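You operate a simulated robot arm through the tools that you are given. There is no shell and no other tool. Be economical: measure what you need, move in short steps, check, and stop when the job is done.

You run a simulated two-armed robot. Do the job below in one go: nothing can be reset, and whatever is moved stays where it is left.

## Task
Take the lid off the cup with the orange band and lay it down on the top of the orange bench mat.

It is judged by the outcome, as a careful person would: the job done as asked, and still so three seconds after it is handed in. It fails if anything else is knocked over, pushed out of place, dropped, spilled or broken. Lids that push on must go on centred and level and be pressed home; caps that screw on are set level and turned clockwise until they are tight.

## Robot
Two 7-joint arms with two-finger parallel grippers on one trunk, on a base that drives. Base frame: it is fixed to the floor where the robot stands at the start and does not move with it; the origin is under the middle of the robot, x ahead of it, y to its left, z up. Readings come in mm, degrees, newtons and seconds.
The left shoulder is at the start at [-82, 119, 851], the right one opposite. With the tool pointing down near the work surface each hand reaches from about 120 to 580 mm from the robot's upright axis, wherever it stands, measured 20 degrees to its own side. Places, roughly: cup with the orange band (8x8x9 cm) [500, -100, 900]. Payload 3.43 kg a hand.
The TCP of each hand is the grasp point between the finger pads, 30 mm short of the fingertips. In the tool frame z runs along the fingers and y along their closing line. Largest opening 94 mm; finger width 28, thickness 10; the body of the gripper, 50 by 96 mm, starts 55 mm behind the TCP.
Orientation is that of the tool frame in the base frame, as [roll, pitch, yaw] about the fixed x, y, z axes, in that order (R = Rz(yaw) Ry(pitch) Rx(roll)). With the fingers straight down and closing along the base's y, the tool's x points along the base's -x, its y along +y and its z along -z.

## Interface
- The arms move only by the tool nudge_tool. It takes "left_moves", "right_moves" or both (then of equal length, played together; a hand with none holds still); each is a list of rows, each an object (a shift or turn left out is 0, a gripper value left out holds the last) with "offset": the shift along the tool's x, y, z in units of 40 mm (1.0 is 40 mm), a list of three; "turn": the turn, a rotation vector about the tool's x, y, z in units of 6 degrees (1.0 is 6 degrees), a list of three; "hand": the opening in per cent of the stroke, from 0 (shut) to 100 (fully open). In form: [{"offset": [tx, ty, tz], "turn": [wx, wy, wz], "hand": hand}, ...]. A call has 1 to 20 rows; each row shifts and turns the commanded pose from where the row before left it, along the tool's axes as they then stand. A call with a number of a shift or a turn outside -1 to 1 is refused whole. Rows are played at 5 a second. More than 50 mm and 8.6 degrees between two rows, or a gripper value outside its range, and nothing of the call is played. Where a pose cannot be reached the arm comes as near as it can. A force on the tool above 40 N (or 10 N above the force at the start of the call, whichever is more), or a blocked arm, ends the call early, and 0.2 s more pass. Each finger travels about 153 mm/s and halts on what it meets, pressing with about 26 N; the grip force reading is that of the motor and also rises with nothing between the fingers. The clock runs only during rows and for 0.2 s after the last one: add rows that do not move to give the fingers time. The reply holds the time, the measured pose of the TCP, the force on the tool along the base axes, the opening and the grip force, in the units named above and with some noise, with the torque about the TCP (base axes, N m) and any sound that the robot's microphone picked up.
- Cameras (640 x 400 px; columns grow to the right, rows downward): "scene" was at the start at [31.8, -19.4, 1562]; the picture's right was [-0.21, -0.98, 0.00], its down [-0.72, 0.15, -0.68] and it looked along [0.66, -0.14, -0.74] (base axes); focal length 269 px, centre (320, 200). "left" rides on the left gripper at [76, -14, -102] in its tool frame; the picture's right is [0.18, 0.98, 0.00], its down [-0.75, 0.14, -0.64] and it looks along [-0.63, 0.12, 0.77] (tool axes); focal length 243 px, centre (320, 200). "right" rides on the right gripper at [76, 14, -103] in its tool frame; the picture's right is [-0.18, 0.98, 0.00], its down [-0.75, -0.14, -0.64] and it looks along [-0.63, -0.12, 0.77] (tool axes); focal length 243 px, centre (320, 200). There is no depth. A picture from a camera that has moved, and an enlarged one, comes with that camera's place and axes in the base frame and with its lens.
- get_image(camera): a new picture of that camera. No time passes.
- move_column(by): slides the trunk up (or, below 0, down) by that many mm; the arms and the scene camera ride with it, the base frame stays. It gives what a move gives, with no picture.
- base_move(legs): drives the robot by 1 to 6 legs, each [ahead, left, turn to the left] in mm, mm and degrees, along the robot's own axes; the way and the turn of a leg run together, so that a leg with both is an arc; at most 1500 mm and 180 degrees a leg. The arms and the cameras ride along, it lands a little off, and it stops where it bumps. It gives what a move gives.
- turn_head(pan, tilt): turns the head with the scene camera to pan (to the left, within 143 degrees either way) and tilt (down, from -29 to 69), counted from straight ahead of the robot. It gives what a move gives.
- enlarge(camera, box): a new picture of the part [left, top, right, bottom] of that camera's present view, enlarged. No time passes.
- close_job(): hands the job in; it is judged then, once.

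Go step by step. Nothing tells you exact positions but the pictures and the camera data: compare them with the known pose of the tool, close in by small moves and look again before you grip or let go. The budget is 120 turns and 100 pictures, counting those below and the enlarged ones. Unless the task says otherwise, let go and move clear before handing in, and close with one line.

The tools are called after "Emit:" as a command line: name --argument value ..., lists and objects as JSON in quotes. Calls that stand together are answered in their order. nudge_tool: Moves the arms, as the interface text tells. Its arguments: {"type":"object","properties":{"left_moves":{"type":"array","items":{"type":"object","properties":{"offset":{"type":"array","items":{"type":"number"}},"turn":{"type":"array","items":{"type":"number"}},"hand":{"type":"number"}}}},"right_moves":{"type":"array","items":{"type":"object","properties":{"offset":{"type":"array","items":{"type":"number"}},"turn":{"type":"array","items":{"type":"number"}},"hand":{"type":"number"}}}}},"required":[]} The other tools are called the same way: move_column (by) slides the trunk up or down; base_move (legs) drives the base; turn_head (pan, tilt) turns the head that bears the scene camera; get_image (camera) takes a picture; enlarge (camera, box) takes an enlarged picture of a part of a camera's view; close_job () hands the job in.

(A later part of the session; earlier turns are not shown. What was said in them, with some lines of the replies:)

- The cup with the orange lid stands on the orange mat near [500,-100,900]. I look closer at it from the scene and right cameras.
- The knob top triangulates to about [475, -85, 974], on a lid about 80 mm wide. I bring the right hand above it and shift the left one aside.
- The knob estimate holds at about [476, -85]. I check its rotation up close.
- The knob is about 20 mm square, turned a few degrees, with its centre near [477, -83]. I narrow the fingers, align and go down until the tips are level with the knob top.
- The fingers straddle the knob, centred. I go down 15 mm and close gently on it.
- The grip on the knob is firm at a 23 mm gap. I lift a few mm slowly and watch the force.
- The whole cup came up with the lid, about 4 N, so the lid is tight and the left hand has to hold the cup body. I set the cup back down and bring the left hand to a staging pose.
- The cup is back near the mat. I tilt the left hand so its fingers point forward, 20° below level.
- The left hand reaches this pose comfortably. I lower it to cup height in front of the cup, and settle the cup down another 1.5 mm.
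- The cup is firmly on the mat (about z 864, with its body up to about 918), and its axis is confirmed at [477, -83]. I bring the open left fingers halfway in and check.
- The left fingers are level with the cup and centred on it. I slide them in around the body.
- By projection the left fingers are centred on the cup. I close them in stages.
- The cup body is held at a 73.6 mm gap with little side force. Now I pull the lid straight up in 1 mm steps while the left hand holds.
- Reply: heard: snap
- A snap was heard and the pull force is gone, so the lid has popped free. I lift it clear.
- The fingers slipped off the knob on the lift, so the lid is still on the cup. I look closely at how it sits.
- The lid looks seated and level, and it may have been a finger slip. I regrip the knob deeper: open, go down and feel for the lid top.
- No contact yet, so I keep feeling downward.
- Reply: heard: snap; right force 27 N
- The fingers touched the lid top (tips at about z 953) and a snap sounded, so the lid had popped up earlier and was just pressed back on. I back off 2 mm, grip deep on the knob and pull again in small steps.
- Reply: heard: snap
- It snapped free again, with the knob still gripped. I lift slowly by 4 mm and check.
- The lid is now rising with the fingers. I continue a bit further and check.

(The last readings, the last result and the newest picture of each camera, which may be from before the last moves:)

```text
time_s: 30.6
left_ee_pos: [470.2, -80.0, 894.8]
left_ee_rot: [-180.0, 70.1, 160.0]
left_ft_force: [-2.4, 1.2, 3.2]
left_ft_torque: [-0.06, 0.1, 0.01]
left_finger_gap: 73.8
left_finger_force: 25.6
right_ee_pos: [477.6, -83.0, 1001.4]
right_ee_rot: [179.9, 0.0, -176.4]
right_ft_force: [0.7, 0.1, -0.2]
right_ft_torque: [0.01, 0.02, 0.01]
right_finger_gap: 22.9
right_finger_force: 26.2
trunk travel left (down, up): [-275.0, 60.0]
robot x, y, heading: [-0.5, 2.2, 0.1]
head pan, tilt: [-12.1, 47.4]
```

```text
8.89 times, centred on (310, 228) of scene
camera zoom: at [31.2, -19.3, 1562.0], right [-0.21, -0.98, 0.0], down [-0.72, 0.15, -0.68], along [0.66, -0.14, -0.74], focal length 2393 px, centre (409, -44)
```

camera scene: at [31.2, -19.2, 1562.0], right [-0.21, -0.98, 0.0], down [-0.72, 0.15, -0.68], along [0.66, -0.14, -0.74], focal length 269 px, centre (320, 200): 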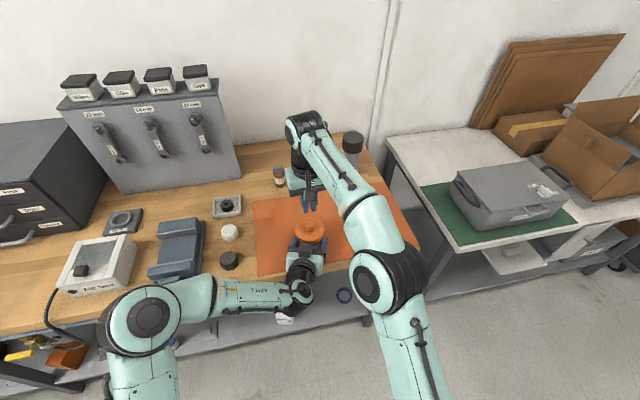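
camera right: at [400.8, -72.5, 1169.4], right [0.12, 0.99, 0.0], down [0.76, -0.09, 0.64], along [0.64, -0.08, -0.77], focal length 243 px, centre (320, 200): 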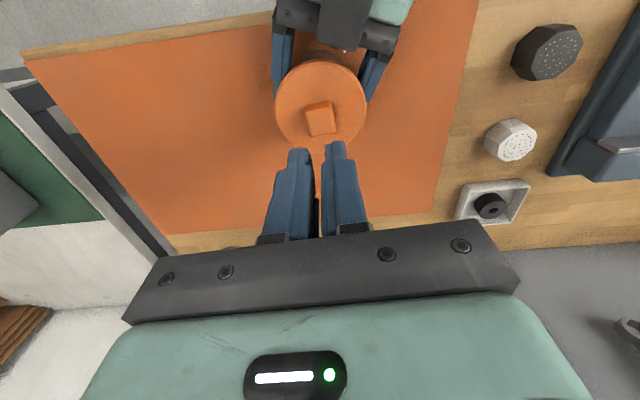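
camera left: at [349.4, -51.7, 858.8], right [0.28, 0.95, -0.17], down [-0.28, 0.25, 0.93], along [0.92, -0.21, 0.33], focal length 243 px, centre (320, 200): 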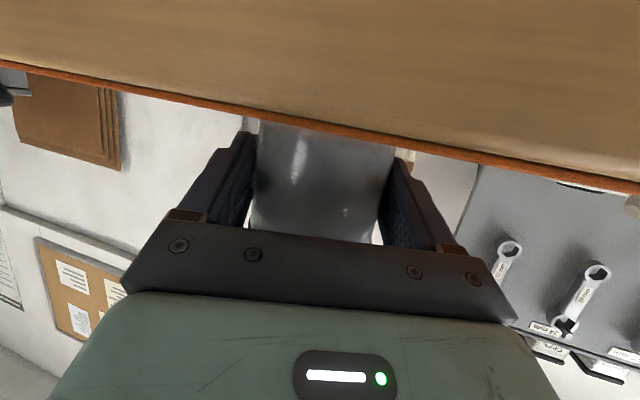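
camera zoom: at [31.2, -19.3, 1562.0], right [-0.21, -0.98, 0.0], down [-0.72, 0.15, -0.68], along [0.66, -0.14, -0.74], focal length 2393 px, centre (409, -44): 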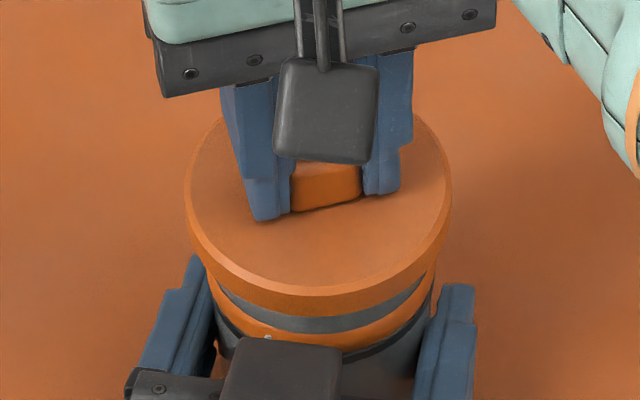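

The lid is coming off cleanly and shows the cup's orange band beneath. I keep lifting slowly.

Emit:
nudge_tool --right_moves '[{"offset": [0, 0, -0.08]}, {"offset": [0, 0, -0.1]}, {"offset": [0, 0, -0.12]}, {"offset": [0, 0, -0.12]}, {"offset": [0, 0, -0.12]}, {"offset": [0, 0, -0.12]}, {"offset": [0, 0, -0.12]}, {"offset": [0, 0, -0.12]}, {"offset": [0, 0, -0.1]}, {}]'

Emit:
get_image --camera "scene"

Emit:
enlarge --camera "scene" --box '[240, 170, 370, 260]'

Emit:
get_image --camera "right"

```text
time_s: 32.8
left_ee_pos: [470.1, -79.0, 895.4]
left_ee_rot: [-180.0, 70.0, 160.1]
left_ft_force: [-1.9, 1.5, 2.5]
left_ft_torque: [-0.07, 0.05, -0.02]
left_finger_gap: 73.7
left_finger_force: 26.2
right_ee_pos: [477.9, -83.8, 1039.7]
right_ee_rot: [-180.0, 0.0, -176.4]
right_ft_force: [-0.1, 0.5, -0.5]
right_ft_torque: [0.0, 0.02, -0.01]
right_finger_gap: 23.0
right_finger_force: 25.7
trunk travel left (down, up): [-275.0, 60.0]
robot x, y, heading: [-0.4, 3.7, 0.1]
head pan, tilt: [-12.1, 47.4]
```

```text
62 pictures are left
camera scene: at [31.3, -19.3, 1562.0], right [-0.21, -0.98, 0.0], down [-0.72, 0.15, -0.68], along [0.66, -0.14, -0.74], focal length 269 px, centre (320, 200)
```

scene: 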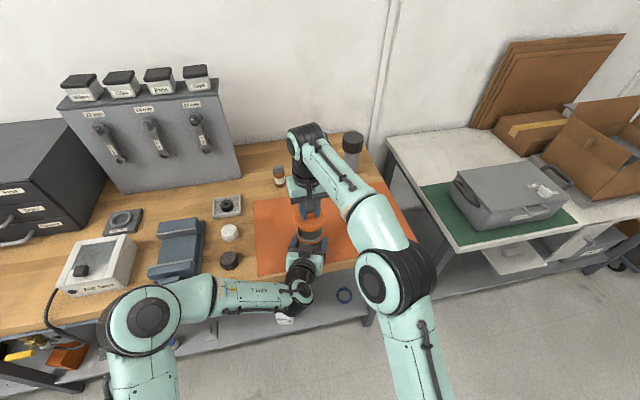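

```text
4.44 times, centred on (305, 215) of scene
camera zoom: at [31.3, -19.3, 1562.0], right [-0.21, -0.98, 0.0], down [-0.72, 0.15, -0.68], along [0.66, -0.14, -0.74], focal length 1196 px, centre (387, 133)
```

zoom: 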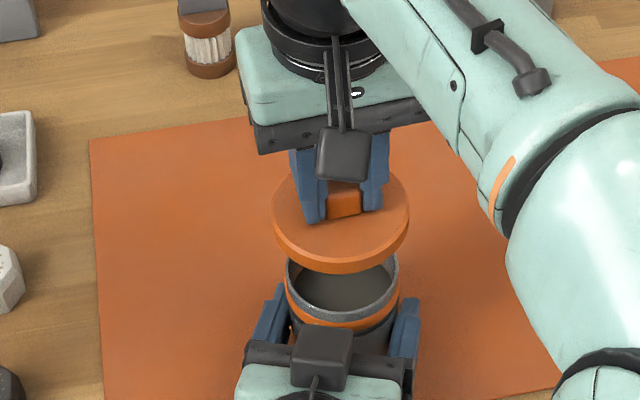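

```text
60 pictures are left
camera right: at [400.8, -73.3, 1143.4], right [0.12, 0.99, 0.0], down [0.76, -0.09, 0.64], along [0.64, -0.08, -0.77], focal length 243 px, centre (320, 200)
```

right: 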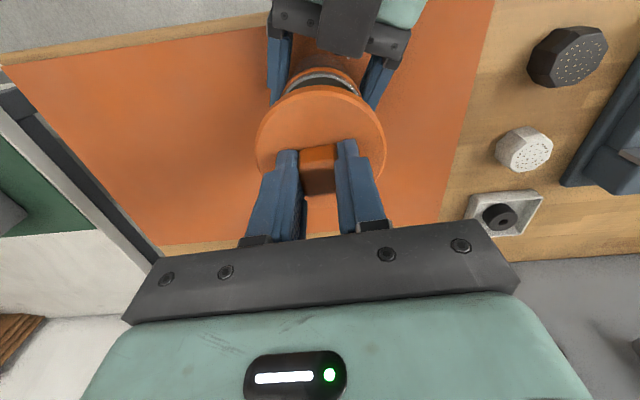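

The lid is held and clear of the cup. I carry it level to a free spot on the mat near [490, -235], while the left hand keeps the cup steady.

Emit:
nudge_tool --right_moves '[{"offset": [0, -0.1, 0]}, {"offset": [0, -0.2, 0]}, {"offset": [0, -0.27, 0]}, {"offset": [0, -0.27, 0]}, {"offset": [0, -0.27, 0]}, {"offset": [0, -0.27, 0]}, {"offset": [0, -0.27, 0]}, {"offset": [0, -0.27, 0]}, {"offset": [0, -0.27, 0]}, {"offset": [0, -0.27, 0]}, {"offset": [0, -0.27, 0]}, {"offset": [0, -0.27, 0]}, {"offset": [0, -0.27, 0]}, {"offset": [0, -0.27, 0]}, {"offset": [0, -0.2, 0]}, {"offset": [0, -0.1, 0]}, {}]'

Emit:
get_image --camera "scene"

Emit:
get_image --camera "right"

```text
time_s: 36.4
left_ee_pos: [469.7, -80.1, 895.1]
left_ee_rot: [180.0, 70.1, 159.9]
left_ft_force: [-1.5, 0.4, 3.0]
left_ft_torque: [-0.03, -0.04, -0.01]
left_finger_gap: 73.4
left_finger_force: 26.2
right_ee_pos: [486.8, -237.2, 1040.6]
right_ee_rot: [179.9, -0.1, -176.5]
right_ft_force: [-0.2, 0.7, 0.2]
right_ft_torque: [-0.01, -0.03, 0.03]
right_finger_gap: 23.0
right_finger_force: 25.8
trunk travel left (down, up): [-275.0, 60.0]
robot x, y, heading: [0.8, 1.8, -0.0]
head pan, tilt: [-12.1, 47.4]
```

```text
59 pictures are left
camera scene: at [31.4, -19.3, 1562.0], right [-0.21, -0.98, 0.0], down [-0.72, 0.15, -0.68], along [0.66, -0.14, -0.74], focal length 269 px, centre (320, 200)
```

scene: 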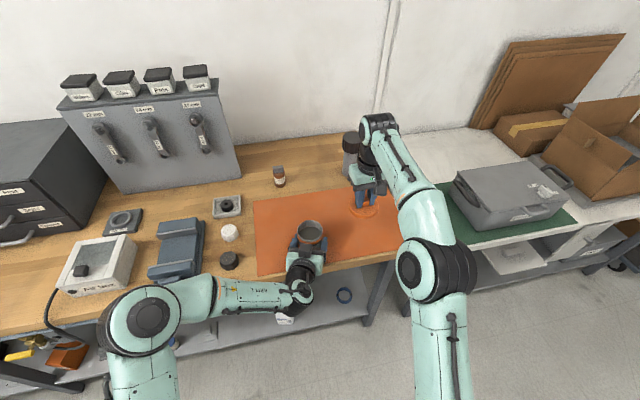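

```text
58 pictures are left
camera right: at [410.4, -226.8, 1143.9], right [0.12, 0.99, 0.0], down [0.76, -0.09, 0.64], along [0.64, -0.08, -0.77], focal length 243 px, centre (320, 200)
```

right: 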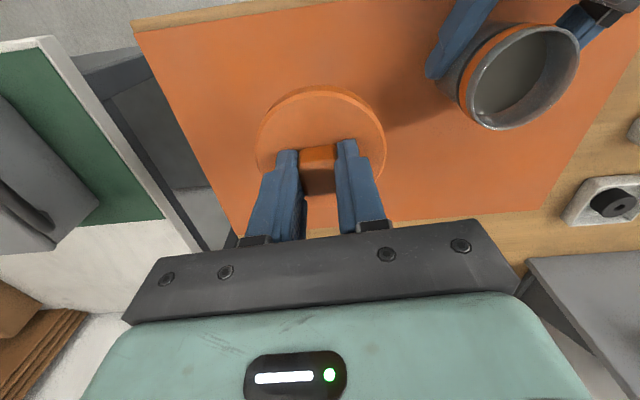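

The lid is well within the mat and clear of the cup. I lower it most of the way.

Emit:
nudge_tool --right_moves '[{"offset": [0, 0, 0.1]}, {"offset": [0, 0, 0.2]}, {"offset": [0, 0, 0.27]}, {"offset": [0, 0, 0.27]}, {"offset": [0, 0, 0.27]}, {"offset": [0, 0, 0.27]}, {"offset": [0, 0, 0.27]}, {"offset": [0, 0, 0.27]}, {"offset": [0, 0, 0.27]}, {"offset": [0, 0, 0.27]}, {"offset": [0, 0, 0.2]}, {"offset": [0, 0, 0.1]}, {}]'

Emit:
enlarge --camera "scene" --box '[310, 180, 420, 260]'

Emit:
get_image --camera "left"

```text
time_s: 39.2
left_ee_pos: [470.2, -80.9, 895.8]
left_ee_rot: [180.0, 70.0, 160.0]
left_ft_force: [-0.7, 0.4, 3.7]
left_ft_torque: [0.0, -0.01, 0.05]
left_finger_gap: 73.8
left_finger_force: 26.0
right_ee_pos: [485.7, -237.3, 932.0]
right_ee_rot: [-180.0, 0.0, -176.4]
right_ft_force: [-0.7, -0.5, -0.2]
right_ft_torque: [0.01, 0.03, 0.0]
right_finger_gap: 22.6
right_finger_force: 26.0
trunk travel left (down, up): [-275.0, 60.0]
robot x, y, heading: [-0.8, -0.5, -0.0]
head pan, tilt: [-12.1, 47.4]
```

```text
5.00 times, centred on (365, 220) of scene
camera zoom: at [31.4, -19.3, 1562.0], right [-0.21, -0.98, 0.0], down [-0.72, 0.15, -0.68], along [0.66, -0.14, -0.74], focal length 1346 px, centre (95, 100)
```

zoom: 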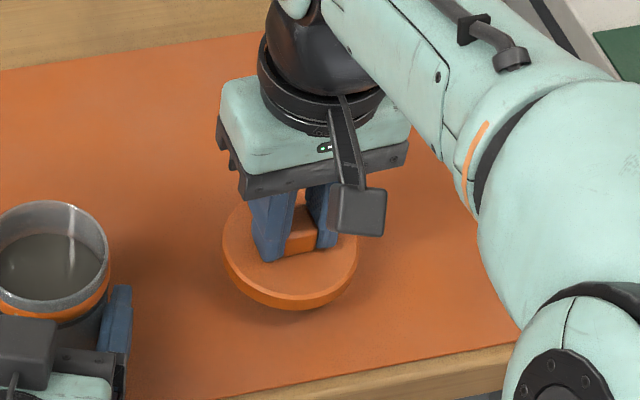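

```text
56 pictures are left
camera left: at [349.5, -51.8, 858.8], right [0.28, 0.95, -0.17], down [-0.28, 0.25, 0.93], along [0.92, -0.21, 0.33], focal length 243 px, centre (320, 200)
```

left: 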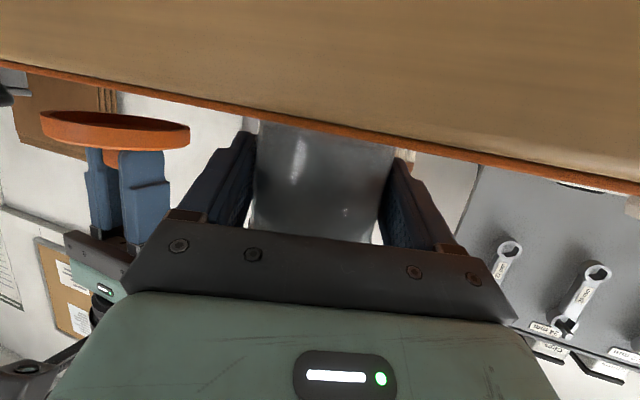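

The lid is close above the mat. I lower it in small steps, watching for contact.

Emit:
nudge_tool --right_moves '[{"offset": [0, 0, 0.08]}, {"offset": [0, 0, 0.08]}, {"offset": [0, 0, 0.08]}, {}]'

Emit:
get_image --camera "left"

```text
time_s: 40.2
left_ee_pos: [470.1, -80.4, 896.1]
left_ee_rot: [179.9, 70.0, 160.0]
left_ft_force: [-0.6, 0.7, 3.3]
left_ft_torque: [-0.01, 0.01, 0.01]
left_finger_gap: 73.4
left_finger_force: 26.3
right_ee_pos: [487.1, -235.2, 921.9]
right_ee_rot: [-180.0, 0.0, -176.4]
right_ft_force: [0.5, -0.4, 0.3]
right_ft_torque: [0.01, -0.02, 0.02]
right_finger_gap: 22.7
right_finger_force: 25.5
trunk travel left (down, up): [-275.0, 60.0]
robot x, y, heading: [0.3, 2.9, 0.1]
head pan, tilt: [-12.1, 47.4]
```

```text
55 pictures are left
camera left: at [349.5, -51.8, 858.8], right [0.28, 0.95, -0.17], down [-0.28, 0.25, 0.93], along [0.92, -0.21, 0.33], focal length 243 px, centre (320, 200)
```

left: 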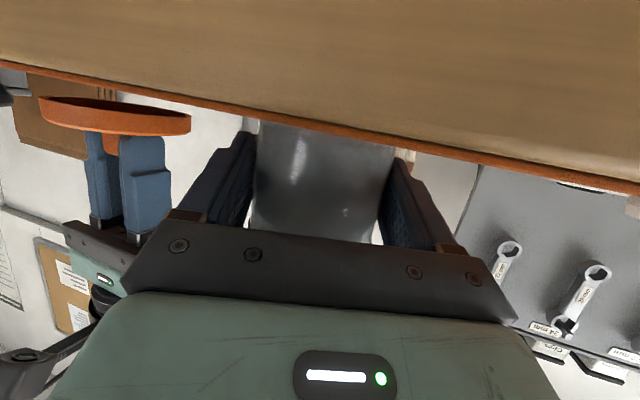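

Emit:
nudge_tool --right_moves '[{"offset": [0, 0, 0.04]}, {"offset": [0, 0, 0.04]}, {"offset": [0, 0, 0.04]}, {}]'

Emit:
get_image --camera "left"

```text
time_s: 41.2
left_ee_pos: [470.4, -79.7, 894.2]
left_ee_rot: [-180.0, 70.0, 160.0]
left_ft_force: [-1.1, 0.6, 3.8]
left_ft_torque: [0.0, -0.04, 0.01]
left_finger_gap: 73.7
left_finger_force: 26.3
right_ee_pos: [486.3, -235.8, 916.5]
right_ee_rot: [-180.0, -0.1, -176.4]
right_ft_force: [0.4, 0.7, -0.3]
right_ft_torque: [-0.01, 0.01, 0.02]
right_finger_gap: 22.7
right_finger_force: 26.2
trunk travel left (down, up): [-275.0, 60.0]
robot x, y, heading: [-0.3, -0.3, 0.1]
head pan, tilt: [-12.1, 47.4]
```

```text
54 pictures are left
camera left: at [349.5, -51.8, 858.8], right [0.28, 0.95, -0.17], down [-0.28, 0.25, 0.93], along [0.92, -0.21, 0.33], focal length 243 px, centre (320, 200)
```

left: 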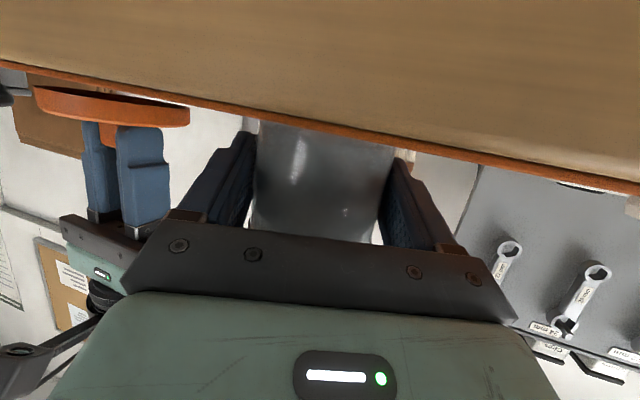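

Emit:
nudge_tool --right_moves '[{"offset": [0, 0, 0.03]}, {"offset": [0, 0, 0.03]}, {"offset": [0, 0, 0.03]}, {}]'

Emit:
nudge_tool --right_moves '[{"offset": [0, 0, 0.025]}, {"offset": [0, 0, 0.025]}, {}]'

Emit:
enlarge --camera "left" --box '[10, 60, 230, 190]'

```text
time_s: 42.2
left_ee_pos: [469.8, -80.0, 894.9]
left_ee_rot: [180.0, 69.9, 160.0]
left_ft_force: [0.3, 0.5, 2.8]
left_ft_torque: [-0.02, -0.02, 0.01]
left_finger_gap: 73.7
left_finger_force: 26.2
right_ee_pos: [487.1, -235.7, 911.1]
right_ee_rot: [-179.9, 0.1, -176.4]
right_ft_force: [0.5, 0.2, -0.3]
right_ft_torque: [0.01, -0.04, 0.06]
right_finger_gap: 22.8
right_finger_force: 26.2
trunk travel left (down, up): [-275.0, 60.0]
robot x, y, heading: [-2.5, 0.9, 0.1]
head pan, tilt: [-12.1, 47.4]
```

```text
time_s: 43.0
left_ee_pos: [469.7, -81.1, 895.4]
left_ee_rot: [-180.0, 70.1, 160.0]
left_ft_force: [-1.8, 0.6, 4.8]
left_ft_torque: [-0.04, 0.0, 0.04]
left_finger_gap: 73.5
left_finger_force: 25.8
right_ee_pos: [487.2, -236.2, 909.9]
right_ee_rot: [179.9, 0.1, -176.4]
right_ft_force: [0.5, -0.3, -0.5]
right_ft_torque: [-0.01, -0.01, 0.01]
right_finger_gap: 22.8
right_finger_force: 26.2
trunk travel left (down, up): [-275.0, 60.0]
robot x, y, heading: [-1.4, 2.6, -0.0]
head pan, tilt: [-12.1, 47.4]
```

```text
2.91 times, centred on (120, 125) of left
camera zoom: at [349.6, -51.8, 858.8], right [0.28, 0.95, -0.17], down [-0.28, 0.25, 0.93], along [0.92, -0.21, 0.33], focal length 706 px, centre (902, 418)
```

zoom: 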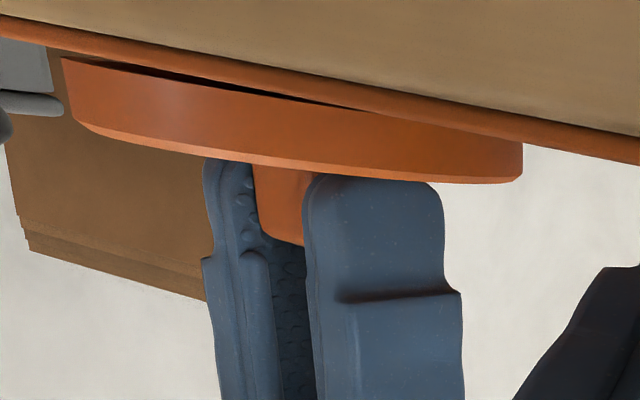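

The lid is just above the mat. I continue in 1 mm steps to contact.

Emit:
nudge_tool --right_moves '[{"offset": [0, 0, 0.025]}, {"offset": [0, 0, 0.025]}, {}]'

Emit:
nudge_tool --right_moves '[{"offset": [0, 0, 0.02]}, {"offset": [0, 0, 0.02]}, {}]'

Emit:
enlarge --camera "left" --box '[10, 60, 230, 190]'

```text
time_s: 43.8
left_ee_pos: [469.1, -81.2, 895.7]
left_ee_rot: [179.9, 70.0, 160.1]
left_ft_force: [-0.5, 0.2, 2.6]
left_ft_torque: [-0.02, 0.02, 0.04]
left_finger_gap: 73.7
left_finger_force: 25.7
right_ee_pos: [487.9, -237.2, 909.1]
right_ee_rot: [-180.0, 0.0, -176.4]
right_ft_force: [-0.1, -0.4, -0.7]
right_ft_torque: [-0.01, 0.01, -0.02]
right_finger_gap: 22.9
right_finger_force: 25.6
trunk travel left (down, up): [-275.0, 60.0]
robot x, y, heading: [-0.2, 1.6, 0.0]
head pan, tilt: [-12.1, 47.4]
```

```text
time_s: 44.6
left_ee_pos: [469.9, -80.3, 894.9]
left_ee_rot: [-180.0, 70.1, 159.9]
left_ft_force: [0.5, 0.1, 3.5]
left_ft_torque: [-0.01, -0.01, -0.01]
left_finger_gap: 73.9
left_finger_force: 26.8
right_ee_pos: [487.7, -237.1, 907.2]
right_ee_rot: [-180.0, 0.1, -176.4]
right_ft_force: [0.6, -0.7, 0.0]
right_ft_torque: [-0.04, 0.01, -0.01]
right_finger_gap: 22.6
right_finger_force: 26.0
trunk travel left (down, up): [-275.0, 60.0]
robot x, y, heading: [1.6, -0.0, -0.2]
head pan, tilt: [-12.1, 47.4]
```

```text
2.91 times, centred on (120, 125) of left
camera zoom: at [349.6, -51.8, 858.8], right [0.28, 0.95, -0.17], down [-0.28, 0.25, 0.93], along [0.92, -0.21, 0.33], focal length 706 px, centre (902, 418)
```

zoom: 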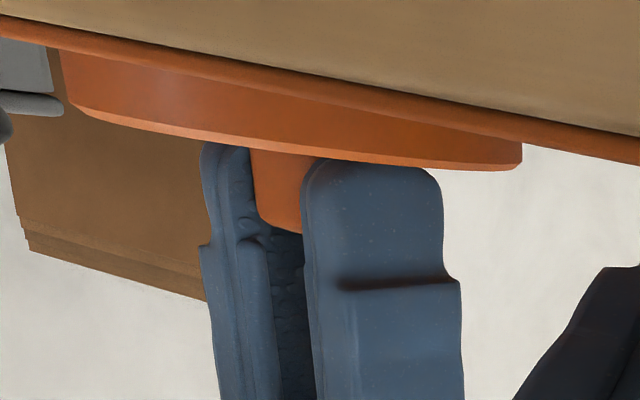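

Emit:
nudge_tool --right_moves '[{"offset": [0, 0, 0.02]}, {"offset": [0, 0, 0.02]}, {}]'

Emit:
nudge_tool --right_moves '[{"offset": [0, 0, 0.02]}, {"offset": [0, 0, 0.02]}, {}]'

```text
time_s: 45.4
left_ee_pos: [468.9, -79.4, 895.0]
left_ee_rot: [-180.0, 70.0, 160.0]
left_ft_force: [2.8, -1.2, -0.1]
left_ft_torque: [-0.14, -0.09, 0.06]
left_finger_gap: 73.8
left_finger_force: 25.9
right_ee_pos: [487.4, -237.0, 905.7]
right_ee_rot: [-180.0, 0.1, -176.4]
right_ft_force: [-3.8, 0.3, 9.6]
right_ft_torque: [0.01, 0.39, 0.01]
right_finger_gap: 22.7
right_finger_force: 26.3
trunk travel left (down, up): [-275.0, 60.0]
robot x, y, heading: [-2.1, 3.6, -0.1]
head pan, tilt: [-12.1, 47.4]
```

```text
time_s: 46.2
left_ee_pos: [468.9, -79.2, 895.1]
left_ee_rot: [-179.9, 70.0, 160.0]
left_ft_force: [0.1, -0.2, 0.3]
left_ft_torque: [0.01, -0.01, -0.02]
left_finger_gap: 73.9
left_finger_force: 26.3
right_ee_pos: [487.1, -236.3, 906.0]
right_ee_rot: [-179.9, 0.4, -176.4]
right_ft_force: [-1.5, -1.7, 28.7]
right_ft_torque: [-0.03, 0.53, -0.02]
right_finger_gap: 22.9
right_finger_force: 26.4
trunk travel left (down, up): [-275.0, 60.0]
robot x, y, heading: [-2.8, 3.9, 0.1]
head pan, tilt: [-12.1, 47.4]
```

The lid rests on the mat. I ease the pressure off and open the right fingers, then check.

Emit:
nudge_tool --right_moves '[{"offset": [0, 0, -0.02]}, {"offset": [0, 0, -0.02]}, {}, {"hand": 26}, {"hand": 32}, {"hand": 40}, {"hand": 48}, {}, {}]'

Emit:
nudge_tool --right_moves '[{"offset": [0, 0, -0.1]}, {"offset": [0, 0, -0.3]}, {"offset": [0, 0, -0.6]}, {"offset": [0, 0, -0.8]}, {"offset": [0, 0, -0.8]}, {"offset": [0, 0, -0.5]}, {}]'

Emit:
get_image --camera "scene"

Emit:
get_image --camera "right"

Emit:
get_image --camera "left"

```text
time_s: 48.2
left_ee_pos: [469.9, -79.8, 894.5]
left_ee_rot: [180.0, 70.0, 160.1]
left_ft_force: [0.2, 0.3, -0.2]
left_ft_torque: [0.02, 0.01, -0.02]
left_finger_gap: 73.8
left_finger_force: 25.9
right_ee_pos: [485.5, -237.9, 904.9]
right_ee_rot: [-180.0, 0.0, -176.5]
right_ft_force: [0.4, -5.1, 22.6]
right_ft_torque: [-0.09, 0.01, -0.03]
right_finger_gap: 37.8
right_finger_force: 0.1
trunk travel left (down, up): [-275.0, 60.0]
robot x, y, heading: [3.5, 2.1, 0.0]
head pan, tilt: [-12.1, 47.4]
```

```text
time_s: 49.8
left_ee_pos: [470.9, -81.6, 895.8]
left_ee_rot: [-180.0, 70.0, 160.0]
left_ft_force: [-2.3, -0.3, 0.4]
left_ft_torque: [-0.02, 0.06, -0.03]
left_finger_gap: 74.0
left_finger_force: 25.8
right_ee_pos: [487.2, -236.9, 1028.1]
right_ee_rot: [-180.0, 0.0, -176.4]
right_ft_force: [0.6, 0.5, -0.3]
right_ft_torque: [0.02, 0.0, 0.02]
right_finger_gap: 45.2
right_finger_force: 0.1
trunk travel left (down, up): [-275.0, 60.0]
robot x, y, heading: [0.0, 0.4, 0.2]
head pan, tilt: [-12.1, 47.4]
```

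```text
51 pictures are left
camera scene: at [31.4, -19.4, 1562.0], right [-0.21, -0.98, 0.0], down [-0.72, 0.15, -0.68], along [0.66, -0.14, -0.74], focal length 269 px, centre (320, 200)
```

scene: 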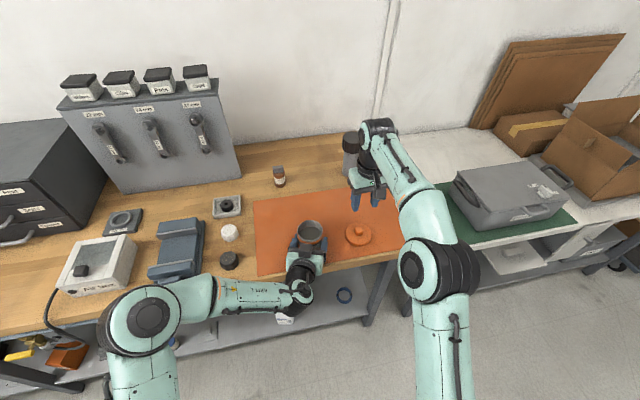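

```text
50 pictures are left
camera right: at [410.5, -227.5, 1132.0], right [0.12, 0.99, 0.0], down [0.76, -0.09, 0.64], along [0.64, -0.08, -0.77], focal length 243 px, centre (320, 200)
```

right: 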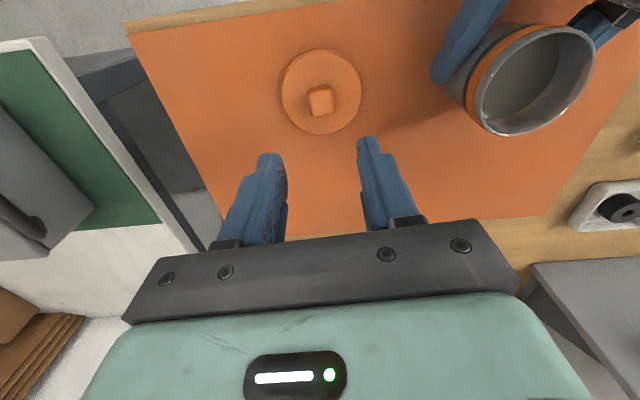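

```text
49 pictures are left
camera left: at [349.5, -51.9, 858.8], right [0.28, 0.95, -0.17], down [-0.28, 0.25, 0.93], along [0.92, -0.21, 0.33], focal length 243 px, centre (320, 200)
```

left: 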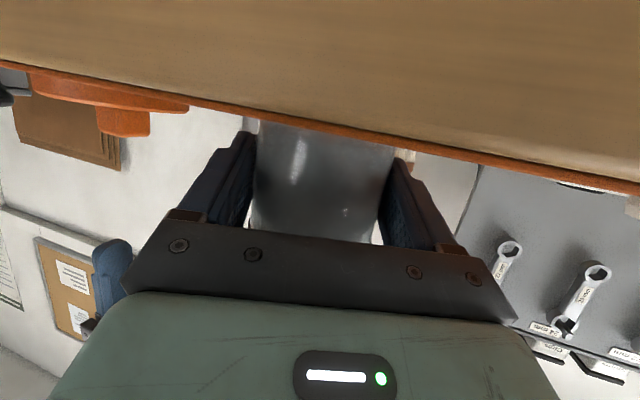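

The lid lies flat on the mat. Next I release the cup gently and back the left hand out.

Emit:
nudge_tool --left_moves '[{"hand": 80}, {"hand": 84}, {"hand": 90}, {"hand": 100}, {}, {}]'

Emit:
get_image --camera "left"

Emit:
enlarge --camera "scene" --box '[240, 200, 370, 290]'

```text
time_s: 51.2
left_ee_pos: [470.6, -79.2, 893.5]
left_ee_rot: [179.9, 70.0, 160.0]
left_ft_force: [-0.1, -0.5, -0.2]
left_ft_torque: [0.02, -0.02, -0.03]
left_finger_gap: 93.9
left_finger_force: 0.0
right_ee_pos: [486.4, -237.9, 1027.6]
right_ee_rot: [179.9, 0.0, -176.4]
right_ft_force: [0.8, 0.0, -1.1]
right_ft_torque: [-0.01, -0.02, -0.02]
right_finger_gap: 45.0
right_finger_force: 0.0
trunk travel left (down, up): [-275.0, 60.0]
robot x, y, heading: [-0.4, -2.7, 0.0]
head pan, tilt: [-12.1, 47.4]
```

```text
48 pictures are left
camera left: at [349.7, -51.8, 858.6], right [0.28, 0.95, -0.17], down [-0.28, 0.25, 0.93], along [0.92, -0.21, 0.33], focal length 243 px, centre (320, 200)
```

left: 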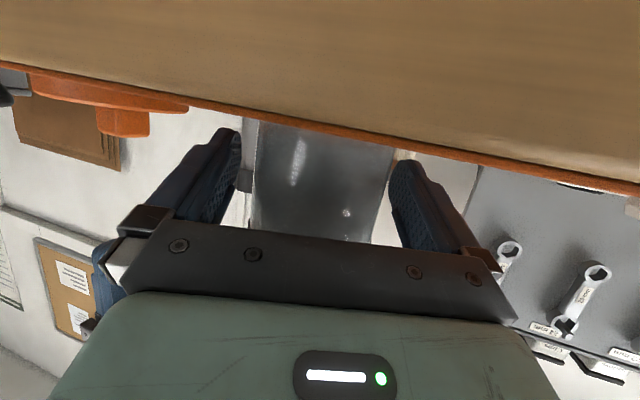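

```text
4.44 times, centred on (305, 245) of scene
camera zoom: at [31.8, -19.4, 1562.0], right [-0.21, -0.98, 0.0], down [-0.72, 0.15, -0.68], along [0.66, -0.14, -0.74], focal length 1196 px, centre (387, 0)
```

zoom: 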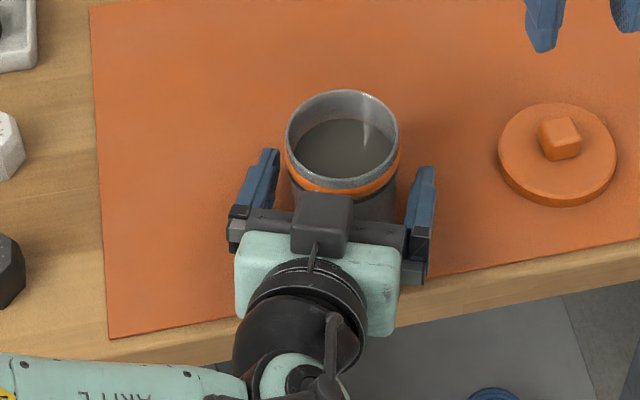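

The cup is free and standing. I withdraw the left hand straight back.

Emit:
nudge_tool --left_moves '[{"offset": [0.1, 0, -0.27]}, {"offset": [0.208, 0, -0.535]}, {"offset": [0.208, 0, -0.535]}, {"offset": [0.208, 0, -0.535]}, {"offset": [0.208, 0, -0.535]}, {"offset": [0.208, 0, -0.535]}, {}]' --right_moves '[{"offset": [0, 0, -0.3]}, {"offset": [0, 0, -0.3]}, {"offset": [0, 0, -0.3]}, {"offset": [0, 0, -0.3]}, {}, {}, {}]'

Emit:
get_image --camera "scene"

Emit:
enlarge --camera "scene" --box '[250, 180, 410, 290]'

Emit:
get_image --camera "left"

```text
time_s: 52.8
left_ee_pos: [349.5, -35.8, 894.2]
left_ee_rot: [179.9, 70.0, 160.1]
left_ft_force: [0.2, 0.2, 0.6]
left_ft_torque: [0.01, -0.03, -0.01]
left_finger_gap: 93.8
left_finger_force: 0.0
right_ee_pos: [487.1, -239.3, 1076.2]
right_ee_rot: [-179.9, 0.0, -176.4]
right_ft_force: [-0.5, 0.4, 0.4]
right_ft_torque: [-0.01, 0.01, -0.01]
right_finger_gap: 45.2
right_finger_force: 0.0
trunk travel left (down, up): [-275.0, 60.0]
robot x, y, heading: [0.2, 2.4, 0.1]
head pan, tilt: [-12.1, 47.4]
```

```text
46 pictures are left
camera scene: at [31.9, -19.5, 1562.0], right [-0.21, -0.98, 0.0], down [-0.72, 0.15, -0.68], along [0.66, -0.14, -0.74], focal length 269 px, centre (320, 200)
```

scene: 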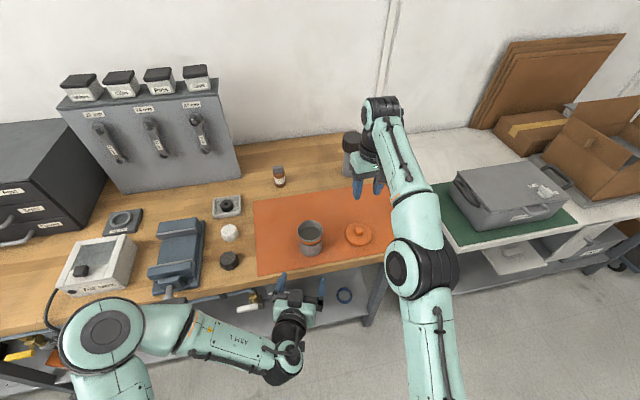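

```text
3.64 times, centred on (330, 235) of scene
camera zoom: at [31.9, -19.5, 1562.0], right [-0.21, -0.98, 0.0], down [-0.72, 0.15, -0.68], along [0.66, -0.14, -0.74], focal length 979 px, centre (284, 73)
```

zoom: 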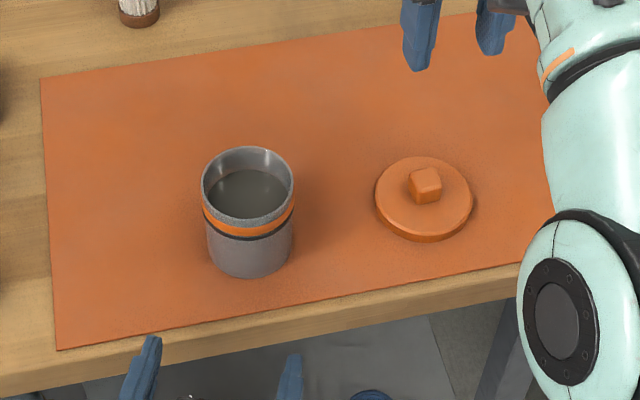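

```text
44 pictures are left
camera left: at [229.6, -7.7, 856.7], right [0.28, 0.95, -0.17], down [-0.28, 0.25, 0.93], along [0.92, -0.21, 0.33], focal length 243 px, centre (320, 200)
```

left: 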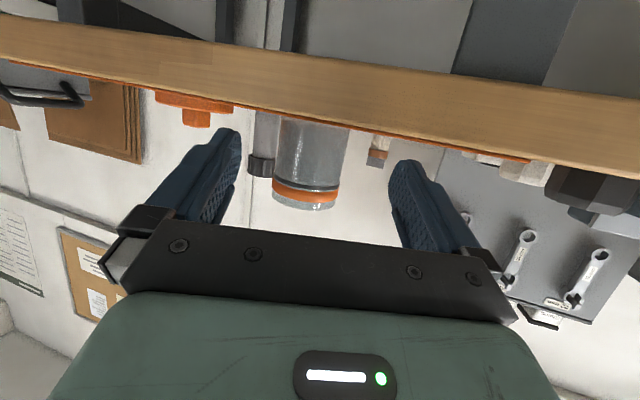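

The cup stands upright in place, the lid lies flat on the orange mat, and both hands are clear, so I hand it in.

Emit:
close_job

```text
The job is handed in.
```

The lid is off the orange-banded cup and lies flat, knob up, on the orange mat. The cup stands open where it was, with nothing else disturbed, though my first pull slipped off the knob and I had to regrip.
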